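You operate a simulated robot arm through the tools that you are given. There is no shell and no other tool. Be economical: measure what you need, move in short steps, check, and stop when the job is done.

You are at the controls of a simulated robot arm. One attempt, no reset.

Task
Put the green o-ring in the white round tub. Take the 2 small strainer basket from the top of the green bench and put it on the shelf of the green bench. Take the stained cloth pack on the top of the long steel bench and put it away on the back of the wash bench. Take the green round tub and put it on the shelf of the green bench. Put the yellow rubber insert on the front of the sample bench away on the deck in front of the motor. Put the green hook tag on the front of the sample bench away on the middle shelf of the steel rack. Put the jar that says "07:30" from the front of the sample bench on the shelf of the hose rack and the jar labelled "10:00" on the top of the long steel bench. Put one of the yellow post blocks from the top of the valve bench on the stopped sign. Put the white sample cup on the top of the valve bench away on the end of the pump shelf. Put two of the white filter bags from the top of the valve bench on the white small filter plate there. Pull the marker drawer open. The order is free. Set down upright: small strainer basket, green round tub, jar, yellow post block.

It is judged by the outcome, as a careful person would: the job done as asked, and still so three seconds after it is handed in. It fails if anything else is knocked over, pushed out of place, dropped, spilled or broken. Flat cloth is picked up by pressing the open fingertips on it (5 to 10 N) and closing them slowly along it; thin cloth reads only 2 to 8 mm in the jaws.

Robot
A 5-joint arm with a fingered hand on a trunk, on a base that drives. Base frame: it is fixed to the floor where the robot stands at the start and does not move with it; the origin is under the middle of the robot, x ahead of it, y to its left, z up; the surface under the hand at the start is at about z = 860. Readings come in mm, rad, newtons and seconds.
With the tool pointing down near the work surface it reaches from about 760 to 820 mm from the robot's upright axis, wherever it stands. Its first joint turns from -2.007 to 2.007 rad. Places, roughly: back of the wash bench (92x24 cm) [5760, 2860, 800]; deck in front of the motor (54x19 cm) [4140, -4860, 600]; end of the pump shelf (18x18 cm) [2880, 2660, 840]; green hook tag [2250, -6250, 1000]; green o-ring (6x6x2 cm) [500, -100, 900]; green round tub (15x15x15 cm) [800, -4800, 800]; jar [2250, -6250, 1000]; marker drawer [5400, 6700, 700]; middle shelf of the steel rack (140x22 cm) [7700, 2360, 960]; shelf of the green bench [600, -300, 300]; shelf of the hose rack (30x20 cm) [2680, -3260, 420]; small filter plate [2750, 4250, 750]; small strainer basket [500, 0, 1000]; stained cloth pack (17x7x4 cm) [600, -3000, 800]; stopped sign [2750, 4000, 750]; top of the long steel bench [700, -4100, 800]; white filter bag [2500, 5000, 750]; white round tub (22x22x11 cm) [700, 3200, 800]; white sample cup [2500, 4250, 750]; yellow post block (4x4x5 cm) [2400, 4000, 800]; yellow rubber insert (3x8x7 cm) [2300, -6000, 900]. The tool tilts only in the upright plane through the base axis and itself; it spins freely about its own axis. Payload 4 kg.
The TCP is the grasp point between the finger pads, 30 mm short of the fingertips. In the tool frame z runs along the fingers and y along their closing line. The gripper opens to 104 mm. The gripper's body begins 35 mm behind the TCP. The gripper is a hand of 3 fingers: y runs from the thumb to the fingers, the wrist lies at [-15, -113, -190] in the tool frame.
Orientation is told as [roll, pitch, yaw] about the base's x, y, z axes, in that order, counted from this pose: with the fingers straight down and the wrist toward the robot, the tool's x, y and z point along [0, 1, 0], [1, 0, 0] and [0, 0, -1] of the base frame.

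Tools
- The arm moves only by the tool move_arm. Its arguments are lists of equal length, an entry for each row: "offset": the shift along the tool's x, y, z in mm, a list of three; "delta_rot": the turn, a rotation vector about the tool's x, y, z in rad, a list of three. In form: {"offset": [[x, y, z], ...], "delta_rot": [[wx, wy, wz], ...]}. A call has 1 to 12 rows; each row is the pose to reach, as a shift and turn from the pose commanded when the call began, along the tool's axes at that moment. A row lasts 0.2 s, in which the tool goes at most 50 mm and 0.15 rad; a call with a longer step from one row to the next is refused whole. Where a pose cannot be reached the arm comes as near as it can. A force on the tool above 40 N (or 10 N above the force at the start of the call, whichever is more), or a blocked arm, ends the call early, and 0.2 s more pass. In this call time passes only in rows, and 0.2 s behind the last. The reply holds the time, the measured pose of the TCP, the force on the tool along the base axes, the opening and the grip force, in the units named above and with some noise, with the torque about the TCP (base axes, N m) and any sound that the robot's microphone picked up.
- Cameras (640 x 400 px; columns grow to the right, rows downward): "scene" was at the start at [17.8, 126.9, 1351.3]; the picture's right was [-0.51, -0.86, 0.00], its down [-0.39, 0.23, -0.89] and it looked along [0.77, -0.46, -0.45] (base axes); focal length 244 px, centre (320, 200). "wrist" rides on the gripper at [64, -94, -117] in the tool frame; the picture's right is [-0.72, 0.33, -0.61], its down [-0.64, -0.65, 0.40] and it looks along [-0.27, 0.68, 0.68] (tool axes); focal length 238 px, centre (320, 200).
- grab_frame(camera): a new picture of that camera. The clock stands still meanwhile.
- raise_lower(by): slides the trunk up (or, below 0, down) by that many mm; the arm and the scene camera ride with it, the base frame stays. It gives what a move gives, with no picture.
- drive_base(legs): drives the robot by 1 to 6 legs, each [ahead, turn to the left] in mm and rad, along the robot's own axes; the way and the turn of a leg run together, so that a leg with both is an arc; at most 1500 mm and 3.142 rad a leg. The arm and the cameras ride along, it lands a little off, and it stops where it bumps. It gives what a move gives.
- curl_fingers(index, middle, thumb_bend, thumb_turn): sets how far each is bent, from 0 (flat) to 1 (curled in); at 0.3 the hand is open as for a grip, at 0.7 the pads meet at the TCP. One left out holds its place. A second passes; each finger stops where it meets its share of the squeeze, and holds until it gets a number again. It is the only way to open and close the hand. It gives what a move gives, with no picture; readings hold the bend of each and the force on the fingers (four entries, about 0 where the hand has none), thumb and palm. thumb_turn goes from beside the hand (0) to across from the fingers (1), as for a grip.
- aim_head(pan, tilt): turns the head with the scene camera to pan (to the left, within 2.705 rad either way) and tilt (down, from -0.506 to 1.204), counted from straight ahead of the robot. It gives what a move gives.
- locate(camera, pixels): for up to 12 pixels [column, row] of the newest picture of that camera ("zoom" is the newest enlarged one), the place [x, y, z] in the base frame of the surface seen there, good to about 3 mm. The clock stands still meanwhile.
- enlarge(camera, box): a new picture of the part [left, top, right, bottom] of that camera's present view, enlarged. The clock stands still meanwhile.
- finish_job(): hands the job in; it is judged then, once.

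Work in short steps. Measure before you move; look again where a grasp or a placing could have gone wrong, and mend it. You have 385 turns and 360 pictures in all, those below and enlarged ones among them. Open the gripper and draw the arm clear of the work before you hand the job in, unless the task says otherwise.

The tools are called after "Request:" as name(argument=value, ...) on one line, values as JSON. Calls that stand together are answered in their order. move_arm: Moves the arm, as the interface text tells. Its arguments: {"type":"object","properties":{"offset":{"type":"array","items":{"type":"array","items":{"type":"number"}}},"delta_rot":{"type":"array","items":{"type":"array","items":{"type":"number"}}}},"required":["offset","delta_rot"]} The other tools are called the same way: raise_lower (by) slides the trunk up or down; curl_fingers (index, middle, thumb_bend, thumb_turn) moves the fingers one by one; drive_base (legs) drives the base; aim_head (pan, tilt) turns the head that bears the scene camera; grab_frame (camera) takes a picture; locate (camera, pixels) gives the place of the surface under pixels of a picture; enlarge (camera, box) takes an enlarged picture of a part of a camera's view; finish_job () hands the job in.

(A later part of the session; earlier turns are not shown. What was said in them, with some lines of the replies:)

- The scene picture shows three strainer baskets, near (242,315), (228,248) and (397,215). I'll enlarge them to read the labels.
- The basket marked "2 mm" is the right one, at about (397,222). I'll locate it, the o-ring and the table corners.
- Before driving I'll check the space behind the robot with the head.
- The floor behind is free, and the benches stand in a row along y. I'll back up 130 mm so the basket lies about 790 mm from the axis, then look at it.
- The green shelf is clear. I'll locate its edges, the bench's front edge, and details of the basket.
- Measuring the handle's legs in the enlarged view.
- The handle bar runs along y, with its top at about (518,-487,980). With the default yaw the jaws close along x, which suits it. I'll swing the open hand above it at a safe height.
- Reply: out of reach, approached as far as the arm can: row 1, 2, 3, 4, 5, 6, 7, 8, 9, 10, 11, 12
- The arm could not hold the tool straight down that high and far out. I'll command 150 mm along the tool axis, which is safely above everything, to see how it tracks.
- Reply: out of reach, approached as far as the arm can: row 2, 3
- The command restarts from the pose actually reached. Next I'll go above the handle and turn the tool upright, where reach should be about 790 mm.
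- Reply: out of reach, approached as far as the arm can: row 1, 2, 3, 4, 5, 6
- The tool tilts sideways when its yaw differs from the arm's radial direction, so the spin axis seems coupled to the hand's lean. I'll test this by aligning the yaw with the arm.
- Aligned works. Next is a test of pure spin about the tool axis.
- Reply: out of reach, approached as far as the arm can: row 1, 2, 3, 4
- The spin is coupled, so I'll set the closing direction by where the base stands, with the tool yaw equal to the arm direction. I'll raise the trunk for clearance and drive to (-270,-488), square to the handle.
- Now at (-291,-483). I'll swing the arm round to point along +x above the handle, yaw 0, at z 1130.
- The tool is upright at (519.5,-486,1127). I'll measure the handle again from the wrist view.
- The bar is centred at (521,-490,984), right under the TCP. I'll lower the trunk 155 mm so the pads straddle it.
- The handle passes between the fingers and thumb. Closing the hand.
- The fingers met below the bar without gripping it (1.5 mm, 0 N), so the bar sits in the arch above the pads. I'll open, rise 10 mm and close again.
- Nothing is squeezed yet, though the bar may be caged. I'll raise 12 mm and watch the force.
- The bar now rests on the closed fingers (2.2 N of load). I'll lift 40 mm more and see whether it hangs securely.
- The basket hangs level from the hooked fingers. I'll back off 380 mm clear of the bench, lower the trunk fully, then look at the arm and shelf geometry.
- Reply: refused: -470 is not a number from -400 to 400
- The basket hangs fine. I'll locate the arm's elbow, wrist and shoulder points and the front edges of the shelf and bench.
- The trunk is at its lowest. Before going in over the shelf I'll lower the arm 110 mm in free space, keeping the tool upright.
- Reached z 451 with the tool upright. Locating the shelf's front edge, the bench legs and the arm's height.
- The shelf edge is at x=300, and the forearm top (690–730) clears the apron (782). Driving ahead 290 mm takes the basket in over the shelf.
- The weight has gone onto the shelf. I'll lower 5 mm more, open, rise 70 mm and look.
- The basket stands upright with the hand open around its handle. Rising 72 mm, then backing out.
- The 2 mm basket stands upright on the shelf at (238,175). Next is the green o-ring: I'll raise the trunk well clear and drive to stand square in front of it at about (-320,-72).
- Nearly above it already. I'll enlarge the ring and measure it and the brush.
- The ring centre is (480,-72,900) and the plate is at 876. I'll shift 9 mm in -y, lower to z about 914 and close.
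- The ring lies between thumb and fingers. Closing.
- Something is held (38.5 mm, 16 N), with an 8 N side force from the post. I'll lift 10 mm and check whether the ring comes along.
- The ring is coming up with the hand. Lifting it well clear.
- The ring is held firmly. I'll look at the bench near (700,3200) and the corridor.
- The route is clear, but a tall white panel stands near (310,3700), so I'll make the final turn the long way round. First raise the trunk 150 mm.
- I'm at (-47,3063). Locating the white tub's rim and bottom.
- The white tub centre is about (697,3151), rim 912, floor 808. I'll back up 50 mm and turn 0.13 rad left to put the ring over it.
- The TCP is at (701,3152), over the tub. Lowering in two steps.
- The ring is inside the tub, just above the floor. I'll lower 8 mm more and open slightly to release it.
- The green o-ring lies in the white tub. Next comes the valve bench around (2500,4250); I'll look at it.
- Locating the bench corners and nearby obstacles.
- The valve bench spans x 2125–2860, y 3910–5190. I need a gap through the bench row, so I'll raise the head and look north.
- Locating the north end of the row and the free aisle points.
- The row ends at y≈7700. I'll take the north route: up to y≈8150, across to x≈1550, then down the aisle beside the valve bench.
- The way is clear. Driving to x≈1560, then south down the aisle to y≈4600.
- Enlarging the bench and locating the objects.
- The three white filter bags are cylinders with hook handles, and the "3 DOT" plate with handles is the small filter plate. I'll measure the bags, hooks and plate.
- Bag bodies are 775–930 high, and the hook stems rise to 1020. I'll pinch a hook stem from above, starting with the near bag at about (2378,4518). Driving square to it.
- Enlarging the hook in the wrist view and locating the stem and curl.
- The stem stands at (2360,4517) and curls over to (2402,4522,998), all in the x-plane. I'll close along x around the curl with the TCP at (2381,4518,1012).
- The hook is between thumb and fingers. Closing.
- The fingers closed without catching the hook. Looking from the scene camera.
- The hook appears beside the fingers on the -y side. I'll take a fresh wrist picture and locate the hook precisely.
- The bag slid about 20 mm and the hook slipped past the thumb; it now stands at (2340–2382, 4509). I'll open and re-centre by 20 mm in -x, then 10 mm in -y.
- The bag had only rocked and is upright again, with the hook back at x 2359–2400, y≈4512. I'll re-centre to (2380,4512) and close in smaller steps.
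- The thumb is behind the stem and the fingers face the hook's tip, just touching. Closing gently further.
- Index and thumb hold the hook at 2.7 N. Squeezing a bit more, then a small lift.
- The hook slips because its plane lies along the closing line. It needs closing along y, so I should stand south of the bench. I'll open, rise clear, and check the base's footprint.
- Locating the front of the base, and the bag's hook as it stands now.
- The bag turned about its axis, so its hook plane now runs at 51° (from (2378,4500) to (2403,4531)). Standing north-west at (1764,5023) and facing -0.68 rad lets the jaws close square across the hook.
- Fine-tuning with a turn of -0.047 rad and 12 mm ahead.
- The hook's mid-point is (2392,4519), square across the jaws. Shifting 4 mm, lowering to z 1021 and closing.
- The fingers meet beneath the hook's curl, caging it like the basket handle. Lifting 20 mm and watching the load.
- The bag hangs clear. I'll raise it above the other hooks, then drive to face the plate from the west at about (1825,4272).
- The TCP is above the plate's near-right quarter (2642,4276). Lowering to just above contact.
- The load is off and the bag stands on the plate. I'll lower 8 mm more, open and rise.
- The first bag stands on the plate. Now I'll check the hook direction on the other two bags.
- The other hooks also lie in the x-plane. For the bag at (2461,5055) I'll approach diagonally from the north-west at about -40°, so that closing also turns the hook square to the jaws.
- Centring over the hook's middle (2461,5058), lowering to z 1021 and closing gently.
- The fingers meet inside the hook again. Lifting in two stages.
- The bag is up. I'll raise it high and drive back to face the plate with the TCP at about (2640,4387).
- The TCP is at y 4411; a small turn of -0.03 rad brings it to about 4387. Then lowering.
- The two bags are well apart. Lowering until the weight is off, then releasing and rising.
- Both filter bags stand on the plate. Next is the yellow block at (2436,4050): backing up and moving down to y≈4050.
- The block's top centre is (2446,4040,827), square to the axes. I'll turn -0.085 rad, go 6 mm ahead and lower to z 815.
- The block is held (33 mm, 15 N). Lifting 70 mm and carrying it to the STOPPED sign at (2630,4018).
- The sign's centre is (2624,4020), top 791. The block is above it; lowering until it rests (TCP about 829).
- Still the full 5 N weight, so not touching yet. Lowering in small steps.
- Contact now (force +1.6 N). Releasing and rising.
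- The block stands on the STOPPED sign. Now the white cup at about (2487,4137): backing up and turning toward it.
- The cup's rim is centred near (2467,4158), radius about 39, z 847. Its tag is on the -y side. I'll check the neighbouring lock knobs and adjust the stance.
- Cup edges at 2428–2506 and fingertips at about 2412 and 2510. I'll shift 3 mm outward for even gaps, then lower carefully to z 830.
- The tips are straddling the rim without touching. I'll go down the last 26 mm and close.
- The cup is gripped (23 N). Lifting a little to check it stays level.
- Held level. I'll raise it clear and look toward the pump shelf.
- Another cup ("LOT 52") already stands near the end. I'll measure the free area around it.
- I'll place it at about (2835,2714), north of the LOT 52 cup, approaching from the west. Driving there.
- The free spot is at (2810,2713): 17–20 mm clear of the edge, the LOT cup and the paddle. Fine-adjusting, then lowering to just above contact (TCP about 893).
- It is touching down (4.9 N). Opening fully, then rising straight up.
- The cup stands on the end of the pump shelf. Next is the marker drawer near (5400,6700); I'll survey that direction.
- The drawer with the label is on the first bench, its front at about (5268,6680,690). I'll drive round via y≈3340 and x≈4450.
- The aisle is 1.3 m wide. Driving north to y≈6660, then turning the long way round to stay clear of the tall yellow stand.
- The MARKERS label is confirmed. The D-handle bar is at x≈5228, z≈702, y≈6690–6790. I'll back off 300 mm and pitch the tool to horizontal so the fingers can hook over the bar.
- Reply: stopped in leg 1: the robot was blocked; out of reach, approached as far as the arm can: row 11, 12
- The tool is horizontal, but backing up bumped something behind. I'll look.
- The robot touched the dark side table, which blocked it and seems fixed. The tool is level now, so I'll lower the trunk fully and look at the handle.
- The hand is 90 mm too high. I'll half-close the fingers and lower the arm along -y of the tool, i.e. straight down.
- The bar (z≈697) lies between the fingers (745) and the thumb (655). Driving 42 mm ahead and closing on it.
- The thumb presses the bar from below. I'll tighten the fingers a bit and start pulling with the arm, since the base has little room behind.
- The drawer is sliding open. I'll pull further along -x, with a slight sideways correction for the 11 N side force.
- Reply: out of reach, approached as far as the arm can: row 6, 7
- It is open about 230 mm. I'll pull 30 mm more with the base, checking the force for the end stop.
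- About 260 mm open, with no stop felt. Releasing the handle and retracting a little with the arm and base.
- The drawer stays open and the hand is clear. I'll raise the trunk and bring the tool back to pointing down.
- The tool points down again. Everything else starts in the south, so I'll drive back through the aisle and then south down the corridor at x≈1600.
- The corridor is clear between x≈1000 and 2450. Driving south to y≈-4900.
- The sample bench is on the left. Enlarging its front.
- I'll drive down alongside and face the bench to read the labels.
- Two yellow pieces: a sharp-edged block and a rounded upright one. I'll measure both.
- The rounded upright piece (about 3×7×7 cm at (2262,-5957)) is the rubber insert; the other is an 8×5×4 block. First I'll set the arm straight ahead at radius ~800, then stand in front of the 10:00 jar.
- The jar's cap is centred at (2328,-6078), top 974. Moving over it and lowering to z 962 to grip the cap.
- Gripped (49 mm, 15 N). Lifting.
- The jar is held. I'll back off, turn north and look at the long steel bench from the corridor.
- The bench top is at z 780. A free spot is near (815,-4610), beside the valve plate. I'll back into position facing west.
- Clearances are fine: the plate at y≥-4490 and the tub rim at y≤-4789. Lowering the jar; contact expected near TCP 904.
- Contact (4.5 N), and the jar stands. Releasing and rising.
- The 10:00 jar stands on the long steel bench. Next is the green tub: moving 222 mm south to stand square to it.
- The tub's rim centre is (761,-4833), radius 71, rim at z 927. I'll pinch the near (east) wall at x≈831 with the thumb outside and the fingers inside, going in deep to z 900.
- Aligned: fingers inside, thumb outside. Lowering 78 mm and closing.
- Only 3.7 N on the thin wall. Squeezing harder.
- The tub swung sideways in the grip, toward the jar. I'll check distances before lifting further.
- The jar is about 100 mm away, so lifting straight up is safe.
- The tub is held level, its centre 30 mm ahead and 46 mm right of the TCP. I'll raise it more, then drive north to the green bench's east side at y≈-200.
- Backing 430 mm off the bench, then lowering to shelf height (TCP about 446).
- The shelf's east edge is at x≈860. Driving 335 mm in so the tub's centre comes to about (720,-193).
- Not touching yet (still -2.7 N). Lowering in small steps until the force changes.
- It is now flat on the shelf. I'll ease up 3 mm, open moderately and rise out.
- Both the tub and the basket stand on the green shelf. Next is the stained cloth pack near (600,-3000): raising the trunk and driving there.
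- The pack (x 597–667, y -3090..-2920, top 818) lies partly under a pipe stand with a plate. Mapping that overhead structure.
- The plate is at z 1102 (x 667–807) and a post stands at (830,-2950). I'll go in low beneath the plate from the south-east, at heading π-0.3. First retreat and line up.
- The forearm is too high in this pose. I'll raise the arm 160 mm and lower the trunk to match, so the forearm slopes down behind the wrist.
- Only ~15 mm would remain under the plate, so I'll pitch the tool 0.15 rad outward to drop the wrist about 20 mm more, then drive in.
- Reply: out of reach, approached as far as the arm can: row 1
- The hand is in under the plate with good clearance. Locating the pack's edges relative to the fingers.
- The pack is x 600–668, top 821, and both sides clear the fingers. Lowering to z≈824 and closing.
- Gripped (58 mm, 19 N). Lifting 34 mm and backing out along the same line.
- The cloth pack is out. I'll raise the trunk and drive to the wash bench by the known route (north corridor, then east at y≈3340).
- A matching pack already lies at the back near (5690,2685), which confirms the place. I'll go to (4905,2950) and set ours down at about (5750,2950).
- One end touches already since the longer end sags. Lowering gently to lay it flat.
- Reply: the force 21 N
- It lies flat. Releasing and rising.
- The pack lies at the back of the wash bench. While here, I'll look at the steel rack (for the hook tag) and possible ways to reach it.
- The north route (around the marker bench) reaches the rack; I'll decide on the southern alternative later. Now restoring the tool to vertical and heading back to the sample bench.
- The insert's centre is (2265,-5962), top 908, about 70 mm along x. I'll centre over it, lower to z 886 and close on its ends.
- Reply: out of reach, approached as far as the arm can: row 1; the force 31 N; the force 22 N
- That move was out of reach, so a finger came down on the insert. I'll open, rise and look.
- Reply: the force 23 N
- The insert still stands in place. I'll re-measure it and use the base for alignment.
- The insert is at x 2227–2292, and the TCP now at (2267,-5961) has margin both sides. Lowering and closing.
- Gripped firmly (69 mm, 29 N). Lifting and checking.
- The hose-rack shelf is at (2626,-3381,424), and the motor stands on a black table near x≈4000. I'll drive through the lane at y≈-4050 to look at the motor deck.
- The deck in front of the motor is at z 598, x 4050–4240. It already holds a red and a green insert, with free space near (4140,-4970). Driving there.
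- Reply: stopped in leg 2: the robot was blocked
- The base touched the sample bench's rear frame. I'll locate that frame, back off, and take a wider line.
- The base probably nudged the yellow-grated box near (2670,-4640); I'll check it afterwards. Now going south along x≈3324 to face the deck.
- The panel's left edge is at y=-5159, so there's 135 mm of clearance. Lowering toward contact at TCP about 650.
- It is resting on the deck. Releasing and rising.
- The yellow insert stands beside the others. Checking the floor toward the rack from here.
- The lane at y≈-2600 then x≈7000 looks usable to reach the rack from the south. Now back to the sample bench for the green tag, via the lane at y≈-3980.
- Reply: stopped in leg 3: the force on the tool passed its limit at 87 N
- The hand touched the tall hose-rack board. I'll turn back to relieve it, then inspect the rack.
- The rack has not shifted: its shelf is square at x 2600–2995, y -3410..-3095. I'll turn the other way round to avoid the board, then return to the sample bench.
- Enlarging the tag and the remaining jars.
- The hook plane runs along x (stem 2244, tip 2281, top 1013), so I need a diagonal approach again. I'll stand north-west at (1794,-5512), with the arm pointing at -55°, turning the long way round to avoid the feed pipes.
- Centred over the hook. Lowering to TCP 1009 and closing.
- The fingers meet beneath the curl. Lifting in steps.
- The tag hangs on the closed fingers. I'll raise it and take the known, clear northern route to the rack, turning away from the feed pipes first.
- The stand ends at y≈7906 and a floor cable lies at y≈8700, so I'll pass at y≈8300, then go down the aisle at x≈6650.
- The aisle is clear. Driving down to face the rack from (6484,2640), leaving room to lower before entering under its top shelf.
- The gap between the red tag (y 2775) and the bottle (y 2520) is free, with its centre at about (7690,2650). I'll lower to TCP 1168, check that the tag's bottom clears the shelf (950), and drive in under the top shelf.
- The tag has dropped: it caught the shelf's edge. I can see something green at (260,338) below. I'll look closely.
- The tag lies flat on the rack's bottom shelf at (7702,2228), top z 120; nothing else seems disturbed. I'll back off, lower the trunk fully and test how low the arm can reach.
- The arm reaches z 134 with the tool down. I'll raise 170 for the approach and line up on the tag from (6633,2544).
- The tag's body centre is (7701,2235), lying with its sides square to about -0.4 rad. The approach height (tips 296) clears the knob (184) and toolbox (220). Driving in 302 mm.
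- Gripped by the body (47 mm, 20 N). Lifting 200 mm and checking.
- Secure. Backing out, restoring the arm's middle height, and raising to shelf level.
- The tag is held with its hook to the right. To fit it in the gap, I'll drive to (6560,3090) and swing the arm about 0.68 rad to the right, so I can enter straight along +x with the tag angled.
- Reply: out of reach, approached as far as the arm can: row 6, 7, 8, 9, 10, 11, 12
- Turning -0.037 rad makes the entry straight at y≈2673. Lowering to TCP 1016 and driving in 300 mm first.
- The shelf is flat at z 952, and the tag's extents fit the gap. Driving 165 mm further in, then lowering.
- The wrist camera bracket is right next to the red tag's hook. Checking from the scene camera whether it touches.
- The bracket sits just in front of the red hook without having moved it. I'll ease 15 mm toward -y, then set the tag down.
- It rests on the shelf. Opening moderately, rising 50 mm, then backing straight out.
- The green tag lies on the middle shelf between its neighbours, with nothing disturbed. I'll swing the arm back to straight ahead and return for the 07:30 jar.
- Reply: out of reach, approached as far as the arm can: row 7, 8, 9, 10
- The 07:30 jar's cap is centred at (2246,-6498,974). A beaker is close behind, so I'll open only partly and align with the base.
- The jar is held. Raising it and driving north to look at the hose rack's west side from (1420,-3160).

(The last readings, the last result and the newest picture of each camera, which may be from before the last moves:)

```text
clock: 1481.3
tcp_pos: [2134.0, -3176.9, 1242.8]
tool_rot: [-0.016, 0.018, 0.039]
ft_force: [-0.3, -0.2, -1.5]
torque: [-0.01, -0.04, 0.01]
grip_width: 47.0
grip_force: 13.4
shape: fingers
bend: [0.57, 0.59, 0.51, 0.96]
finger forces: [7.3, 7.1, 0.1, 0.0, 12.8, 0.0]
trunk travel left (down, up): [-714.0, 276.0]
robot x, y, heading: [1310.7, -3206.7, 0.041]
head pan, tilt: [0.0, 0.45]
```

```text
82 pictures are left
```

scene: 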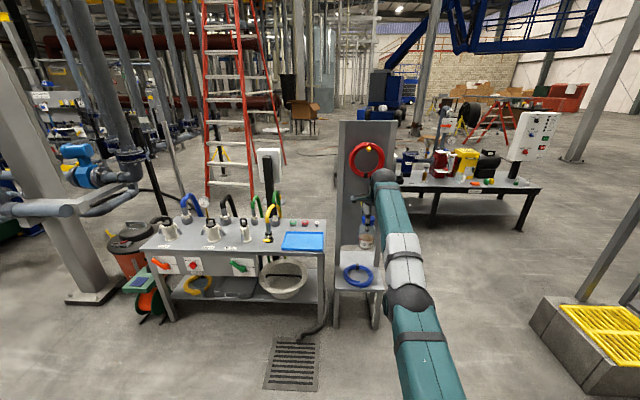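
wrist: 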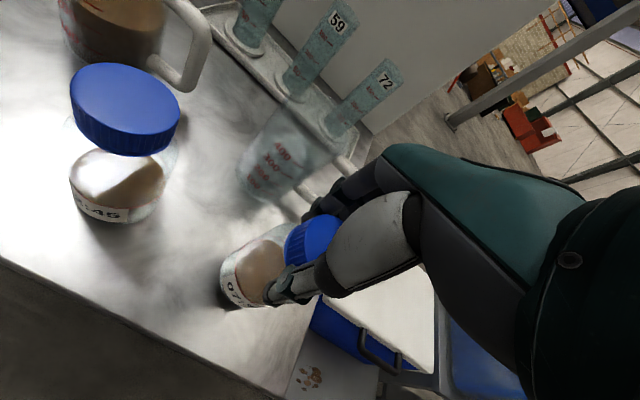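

Request:
enlarge(camera="scene", box=[310, 110, 430, 340])

Request:
locate(camera="scene", pixels=[[366, 143], [366, 178], [352, 160], [357, 268], [357, 285], [345, 275], [372, 275], [357, 252], [337, 265], [340, 288], [352, 120], [345, 240]])

```text
1.74 times, centred on (370, 225) of scene
```

zoom: 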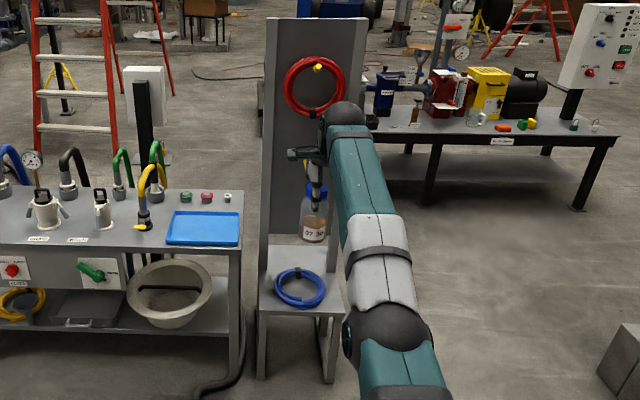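

```text
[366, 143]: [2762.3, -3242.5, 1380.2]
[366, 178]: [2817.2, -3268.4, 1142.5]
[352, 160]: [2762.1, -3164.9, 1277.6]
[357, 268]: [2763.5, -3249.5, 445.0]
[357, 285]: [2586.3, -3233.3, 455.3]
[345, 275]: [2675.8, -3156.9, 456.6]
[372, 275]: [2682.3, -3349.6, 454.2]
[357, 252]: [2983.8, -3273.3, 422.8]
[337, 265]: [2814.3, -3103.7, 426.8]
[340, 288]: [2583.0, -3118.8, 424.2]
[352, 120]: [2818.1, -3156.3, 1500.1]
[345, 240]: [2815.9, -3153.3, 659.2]
```

A blue hose coil fills most of the west half (centre (2675,-3253), inner radius about 55, top 456). I'll stand the jar upright on the shelf inside the coil. First I'll lower to TCP 643, then drive in 400 mm.

Request:
raise_lower(by=-400)

Request:
raise_lower(by=-190)

Request:
drive_base(legs=[[0, -0.07], [400, 0]])

Request:
grab_frame(camera="scene")

Request:
grab_frame(camera="wrist")

```text
clock: 1485.2
tcp_pos: [2133.7, -3175.9, 844.0]
tool_rot: [-0.016, 0.017, 0.04]
ft_force: [0.5, -0.3, -2.1]
torque: [0.01, 0.02, -0.01]
grip_width: 46.6
grip_force: 13.7
shape: fingers
bend: [0.57, 0.59, 0.51, 0.96]
finger forces: [7.2, 7.1, 0.0, 0.0, 12.8, 0.1]
trunk travel left (down, up): [-314.0, 676.0]
robot x, y, heading: [1308.9, -3211.6, 0.04]
head pan, tilt: [0.0, 0.45]
```

```text
clock: 1487.2
tcp_pos: [2134.2, -3175.4, 654.3]
tool_rot: [-0.017, 0.017, 0.04]
ft_force: [0.1, 0.6, -1.6]
torque: [0.03, -0.01, 0.02]
grip_width: 46.6
grip_force: 14.0
shape: fingers
bend: [0.57, 0.59, 0.51, 0.96]
finger forces: [7.2, 7.1, 0.1, 0.0, 12.8, 0.1]
trunk travel left (down, up): [-124.0, 866.0]
robot x, y, heading: [1309.0, -3209.6, 0.042]
head pan, tilt: [0.0, 0.45]
```

```text
clock: 1490.2
tcp_pos: [2527.8, -3241.7, 653.0]
tool_rot: [-0.016, 0.018, -0.028]
ft_force: [-0.1, -1.2, -2.0]
torque: [-0.01, 0.0, -0.01]
grip_width: 46.7
grip_force: 13.7
shape: fingers
bend: [0.57, 0.59, 0.51, 0.96]
finger forces: [7.2, 7.1, 0.1, 0.0, 12.6, 0.1]
trunk travel left (down, up): [-124.0, 866.0]
robot x, y, heading: [1704.5, -3215.9, -0.023]
head pan, tilt: [0.0, 0.45]
```

```text
80 pictures are left
```

scene: 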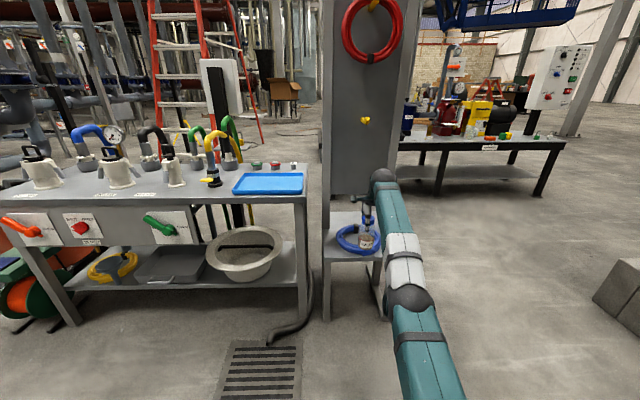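

```text
79 pictures are left
```

wrist: 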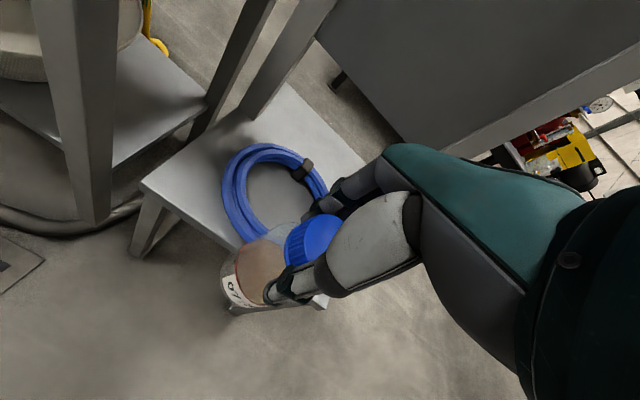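

Request:
locate(camera="wrist", pixels=[[224, 190], [250, 195], [265, 145], [272, 168], [308, 180], [322, 185], [265, 225], [280, 195], [245, 240], [295, 165], [145, 185], [285, 90]])

Request:
enlarge(camera="wrist", box=[200, 120, 360, 320])

```text
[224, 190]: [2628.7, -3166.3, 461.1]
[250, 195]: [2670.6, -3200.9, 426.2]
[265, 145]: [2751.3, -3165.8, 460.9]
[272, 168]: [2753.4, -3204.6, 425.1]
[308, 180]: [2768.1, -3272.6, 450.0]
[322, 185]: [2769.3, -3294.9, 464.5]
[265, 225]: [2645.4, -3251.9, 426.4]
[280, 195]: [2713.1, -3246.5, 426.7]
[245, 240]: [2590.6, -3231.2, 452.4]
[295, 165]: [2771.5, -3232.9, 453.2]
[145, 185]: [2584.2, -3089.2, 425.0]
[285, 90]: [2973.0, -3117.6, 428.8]
```

```text
2.00 times, centred on (280, 220) of wrist
```

zoom: 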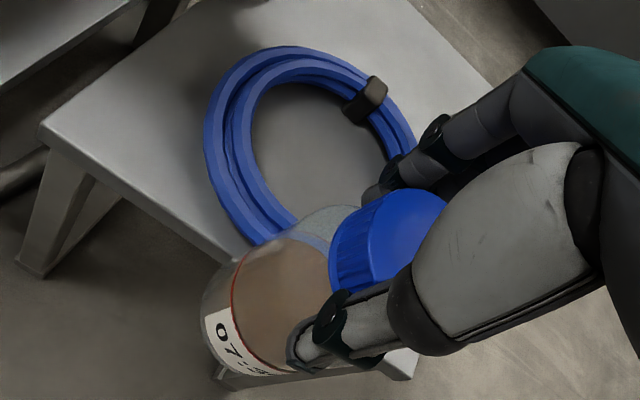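

The coil's interior is free around (2690,-3252). Driving 161 mm further, then lowering.

Request:
drive_base(legs=[[0, -0.008], [161, 0]])

Request:
raise_lower(by=-55)

Request:
grab_frame(camera="wrist")

Request:
enlarge(camera="scene", box=[310, 170, 430, 290])

```text
clock: 1491.9
tcp_pos: [2693.0, -3255.9, 653.9]
tool_rot: [-0.015, 0.017, -0.036]
ft_force: [0.4, 0.3, -1.0]
torque: [0.0, -0.04, 0.0]
grip_width: 46.6
grip_force: 13.2
shape: fingers
bend: [0.57, 0.59, 0.51, 0.96]
finger forces: [7.2, 7.1, 0.1, 0.0, 12.7, 0.1]
trunk travel left (down, up): [-124.0, 866.0]
robot x, y, heading: [1869.7, -3222.7, -0.032]
head pan, tilt: [0.0, 0.45]
```

```text
clock: 1492.9
tcp_pos: [2692.3, -3255.0, 597.3]
tool_rot: [-0.016, 0.019, -0.037]
ft_force: [0.8, -0.1, -1.7]
torque: [0.02, -0.01, 0.02]
grip_width: 46.6
grip_force: 13.2
shape: fingers
bend: [0.57, 0.59, 0.51, 0.96]
finger forces: [7.2, 7.2, 0.1, 0.0, 12.6, 0.0]
trunk travel left (down, up): [-69.0, 921.0]
robot x, y, heading: [1867.6, -3224.6, -0.028]
head pan, tilt: [0.0, 0.45]
```

```text
77 pictures are left
```

wrist: 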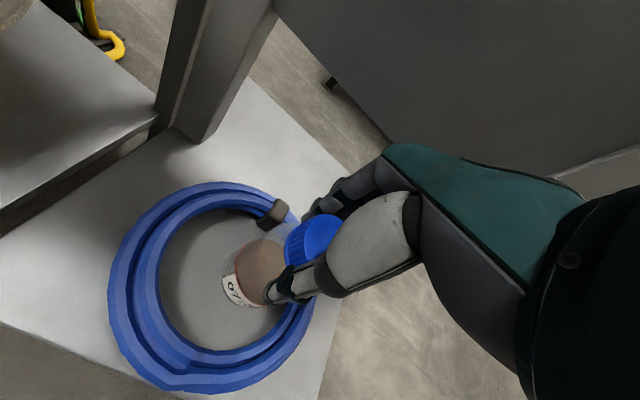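

```text
3.33 times, centred on (370, 230) of scene
```

zoom: 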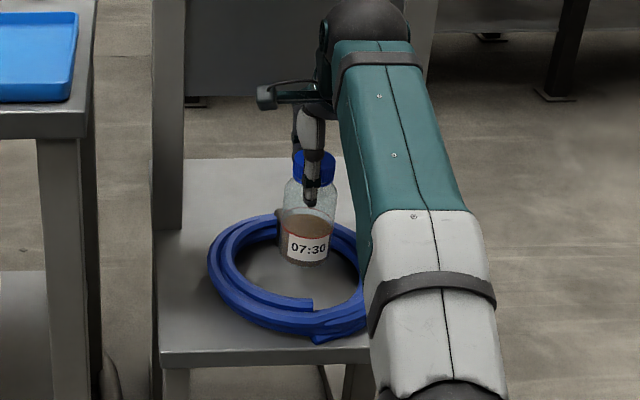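

Request:
locate(camera="wrist", pixels=[[115, 275], [200, 190], [255, 195], [215, 380], [305, 310], [145, 355], [165, 275], [215, 220], [200, 340], [280, 335], [165, 300], [240, 345]])

```text
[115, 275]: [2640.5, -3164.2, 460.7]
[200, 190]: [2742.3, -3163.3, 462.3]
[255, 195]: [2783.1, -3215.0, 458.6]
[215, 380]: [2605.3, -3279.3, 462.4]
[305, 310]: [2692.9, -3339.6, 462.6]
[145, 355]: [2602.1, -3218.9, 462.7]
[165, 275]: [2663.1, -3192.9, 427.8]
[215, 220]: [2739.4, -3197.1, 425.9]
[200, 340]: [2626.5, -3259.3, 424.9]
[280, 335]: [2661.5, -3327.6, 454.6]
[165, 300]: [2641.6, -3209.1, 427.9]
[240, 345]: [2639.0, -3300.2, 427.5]
```

The coil centre is (2691,-3246) with an inner radius of about 68, so the jar has about 25 mm clearance all round. Lowering to contact (about 549).

Request:
raise_lower(by=-42)

Request:
raise_lower(by=-4)

Request:
raise_lower(by=-4)

```text
clock: 1493.8
tcp_pos: [2692.8, -3255.4, 556.3]
tool_rot: [-0.016, 0.016, -0.037]
ft_force: [-0.4, 0.1, -1.3]
torque: [0.04, -0.03, 0.06]
grip_width: 46.5
grip_force: 13.6
shape: fingers
bend: [0.57, 0.59, 0.51, 0.96]
finger forces: [7.2, 7.1, 0.1, 0.0, 12.7, 0.0]
trunk travel left (down, up): [-27.0, 963.0]
robot x, y, heading: [1869.3, -3224.4, -0.029]
head pan, tilt: [0.0, 0.45]
```

```text
clock: 1494.3
tcp_pos: [2691.7, -3256.0, 552.1]
tool_rot: [-0.015, 0.016, -0.038]
ft_force: [-0.3, -0.4, -0.4]
torque: [0.03, -0.01, -0.03]
grip_width: 46.4
grip_force: 13.3
shape: fingers
bend: [0.57, 0.59, 0.51, 0.96]
finger forces: [7.2, 7.1, 0.0, 0.0, 12.7, 0.0]
trunk travel left (down, up): [-23.0, 967.0]
robot x, y, heading: [1869.2, -3223.1, -0.035]
head pan, tilt: [0.0, 0.45]
```

```text
clock: 1494.8
tcp_pos: [2690.7, -3255.2, 549.3]
tool_rot: [-0.015, 0.014, -0.037]
ft_force: [1.3, 0.6, 2.2]
torque: [-0.03, 0.07, 0.02]
grip_width: 46.7
grip_force: 14.8
shape: fingers
bend: [0.57, 0.59, 0.51, 0.96]
finger forces: [7.5, 7.4, 0.0, 0.1, 14.1, 0.1]
trunk travel left (down, up): [-19.0, 971.0]
robot x, y, heading: [1866.1, -3224.5, -0.039]
head pan, tilt: [0.0, 0.45]
```

Touching (2.2 N). I'll lower 1 mm more, release and rise a little to check.

Request:
raise_lower(by=-1)

Request:
curl_fingers(index=0.45, middle=0.45, thumb_bend=0.45)

Request:
curl_fingers(index=0.33, middle=0.33, thumb_bend=0.33)

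Request:
raise_lower(by=120)

Request:
grab_frame(camera="wrist")

Request:
drive_base(legs=[[-450, 0]])

Request:
grab_frame(camera="scene")

```text
clock: 1495.3
tcp_pos: [2692.1, -3254.4, 548.8]
tool_rot: [-0.015, 0.016, -0.036]
ft_force: [2.4, 0.4, 6.6]
torque: [0.07, 0.03, -0.01]
grip_width: 46.9
grip_force: 15.8
shape: fingers
bend: [0.57, 0.59, 0.51, 0.96]
finger forces: [8.1, 7.9, 0.1, 0.0, 15.0, 0.0]
trunk travel left (down, up): [-18.0, 972.0]
robot x, y, heading: [1869.9, -3222.2, -0.035]
head pan, tilt: [0.0, 0.45]
```

```text
clock: 1496.3
tcp_pos: [2693.3, -3255.7, 547.5]
tool_rot: [-0.014, 0.018, -0.038]
ft_force: [-0.1, 0.1, -0.4]
torque: [-0.02, 0.02, -0.01]
grip_width: 65.0
grip_force: 0.6
shape: fingers
bend: [0.45, 0.45, 0.45, 0.97]
finger forces: [0.1, 0.0, 0.1, 0.1, 0.1, 0.0]
trunk travel left (down, up): [-18.0, 972.0]
robot x, y, heading: [1867.5, -3224.9, -0.034]
head pan, tilt: [0.0, 0.45]
```

```text
clock: 1497.3
tcp_pos: [2692.3, -3254.4, 547.2]
tool_rot: [-0.017, 0.018, -0.036]
ft_force: [0.1, 0.1, 1.1]
torque: [0.01, 0.02, 0.0]
grip_width: 95.0
grip_force: 0.0
shape: fingers
bend: [0.33, 0.33, 0.33, 0.97]
finger forces: [0.0, 0.1, 0.0, 0.0, 0.0, 0.0]
trunk travel left (down, up): [-18.0, 972.0]
robot x, y, heading: [1871.1, -3223.9, -0.036]
head pan, tilt: [0.0, 0.45]
```

```text
clock: 1498.8
tcp_pos: [2692.5, -3254.9, 667.2]
tool_rot: [-0.015, 0.018, -0.036]
ft_force: [1.2, -1.1, 0.3]
torque: [0.03, -0.02, -0.05]
grip_width: 95.3
grip_force: 0.2
shape: fingers
bend: [0.33, 0.33, 0.33, 0.97]
finger forces: [0.0, 0.0, 0.0, 0.1, 0.0, 0.0]
trunk travel left (down, up): [-138.0, 852.0]
robot x, y, heading: [1867.7, -3225.0, -0.034]
head pan, tilt: [0.0, 0.45]
```

```text
75 pictures are left
```

wrist: 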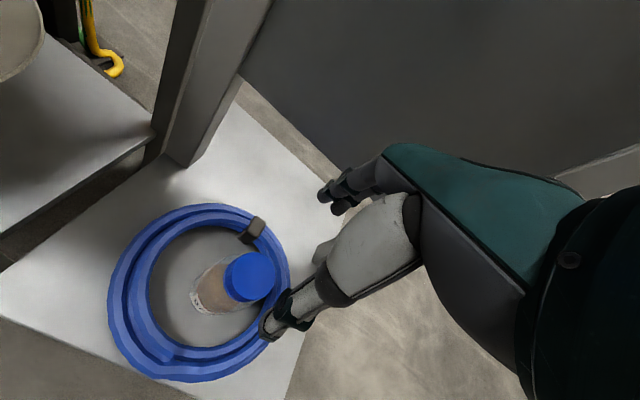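

```text
clock: 1501.5
tcp_pos: [2251.2, -3246.2, 667.6]
tool_rot: [-0.015, 0.019, -0.046]
ft_force: [-0.1, 0.1, 0.1]
torque: [0.01, 0.0, 0.0]
grip_width: 95.5
grip_force: 0.0
shape: fingers
bend: [0.33, 0.33, 0.33, 0.97]
finger forces: [0.0, 0.0, 0.0, 0.1, 0.0, 0.0]
trunk travel left (down, up): [-138.0, 852.0]
robot x, y, heading: [1426.7, -3207.0, -0.039]
head pan, tilt: [0.0, 0.45]
```

```text
74 pictures are left
```

scene: 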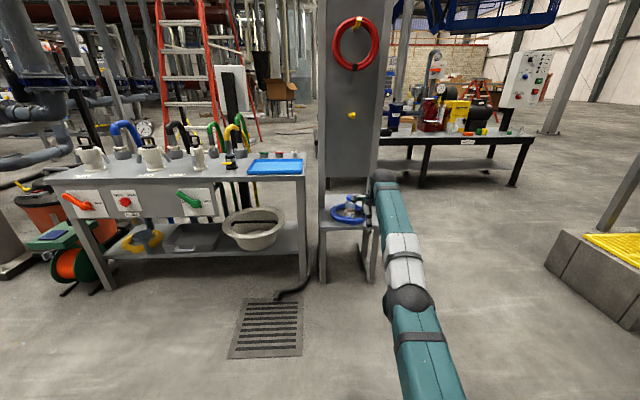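

The 07:30 jar stands on the shelf. A last check: whether the grated box was moved when the base touched it.

Request:
aim_head(pan=-0.75, tilt=0.45)

Request:
grab_frame(camera="scene")

```text
clock: 1502.6
tcp_pos: [2251.1, -3244.7, 667.4]
tool_rot: [-0.016, 0.019, -0.046]
ft_force: [0.0, 0.1, 0.5]
torque: [-0.03, -0.01, -0.03]
grip_width: 95.4
grip_force: 0.0
shape: fingers
bend: [0.33, 0.33, 0.33, 0.97]
finger forces: [0.0, 0.1, 0.0, 0.0, 0.1, 0.1]
trunk travel left (down, up): [-138.0, 852.0]
robot x, y, heading: [1426.5, -3208.4, -0.046]
head pan, tilt: [-0.75, 0.45]
```

```text
73 pictures are left
```

scene: 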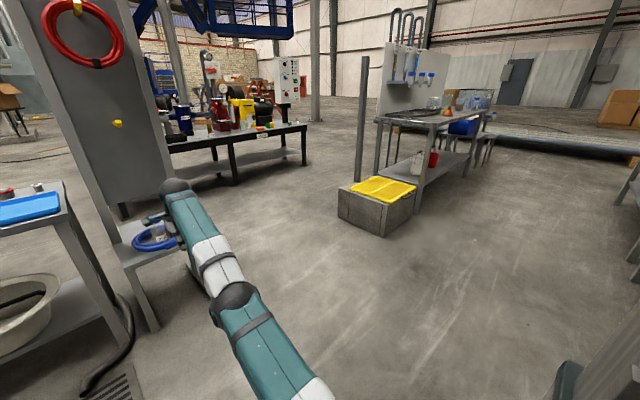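

Request:
locate(camera="scene", pixels=[[340, 190], [386, 206], [415, 186], [372, 178], [338, 218], [383, 235], [360, 180], [360, 90], [376, 118], [445, 125]])

Request:
enlarge(camera="scene", box=[320, 50, 520, 250])

```text
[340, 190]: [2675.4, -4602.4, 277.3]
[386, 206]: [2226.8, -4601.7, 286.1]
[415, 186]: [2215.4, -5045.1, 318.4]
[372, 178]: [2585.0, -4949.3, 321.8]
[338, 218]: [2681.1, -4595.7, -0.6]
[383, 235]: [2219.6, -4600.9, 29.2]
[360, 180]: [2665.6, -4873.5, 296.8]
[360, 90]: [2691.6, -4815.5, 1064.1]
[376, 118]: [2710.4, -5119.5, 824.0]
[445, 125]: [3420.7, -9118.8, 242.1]
```

```text
2.00 times, centred on (420, 150) of scene
```

zoom: 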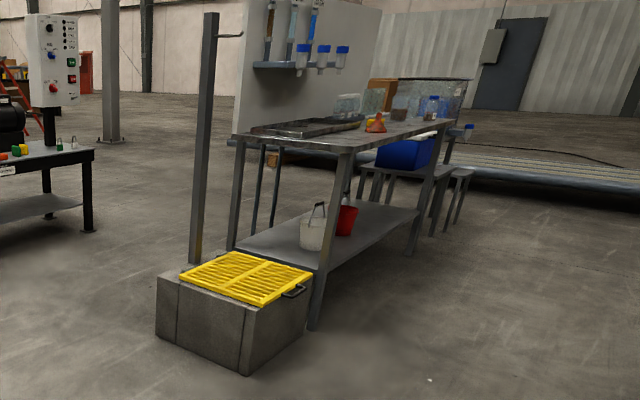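

The sump box is square and in place, all items are set, the hand is open and the arm is clear. Handing in.

Request:
finish_job()

```text
The job is handed in.
```

I finished every item on the list and handed the job in, with four slips along the way.

- **Green hook tag:** it fell off the fingers at the steel rack and landed on the bottom shelf. I picked it up and laid it on the middle shelf. It knocked nothing over that I could see.
- **Hose rack:** the hand struck its board while turning, at 87 N. The rack is still standing and its shelf is square.
- **Bumps while driving:** the base was blocked by the dark side table and, I think, the grated box near the sample bench. The box is still square. I did not re-check the table, but it stopped the robot.
- **Marker drawer:** it is pulled out about 260 mm. I did not feel an end stop, so it may open further.
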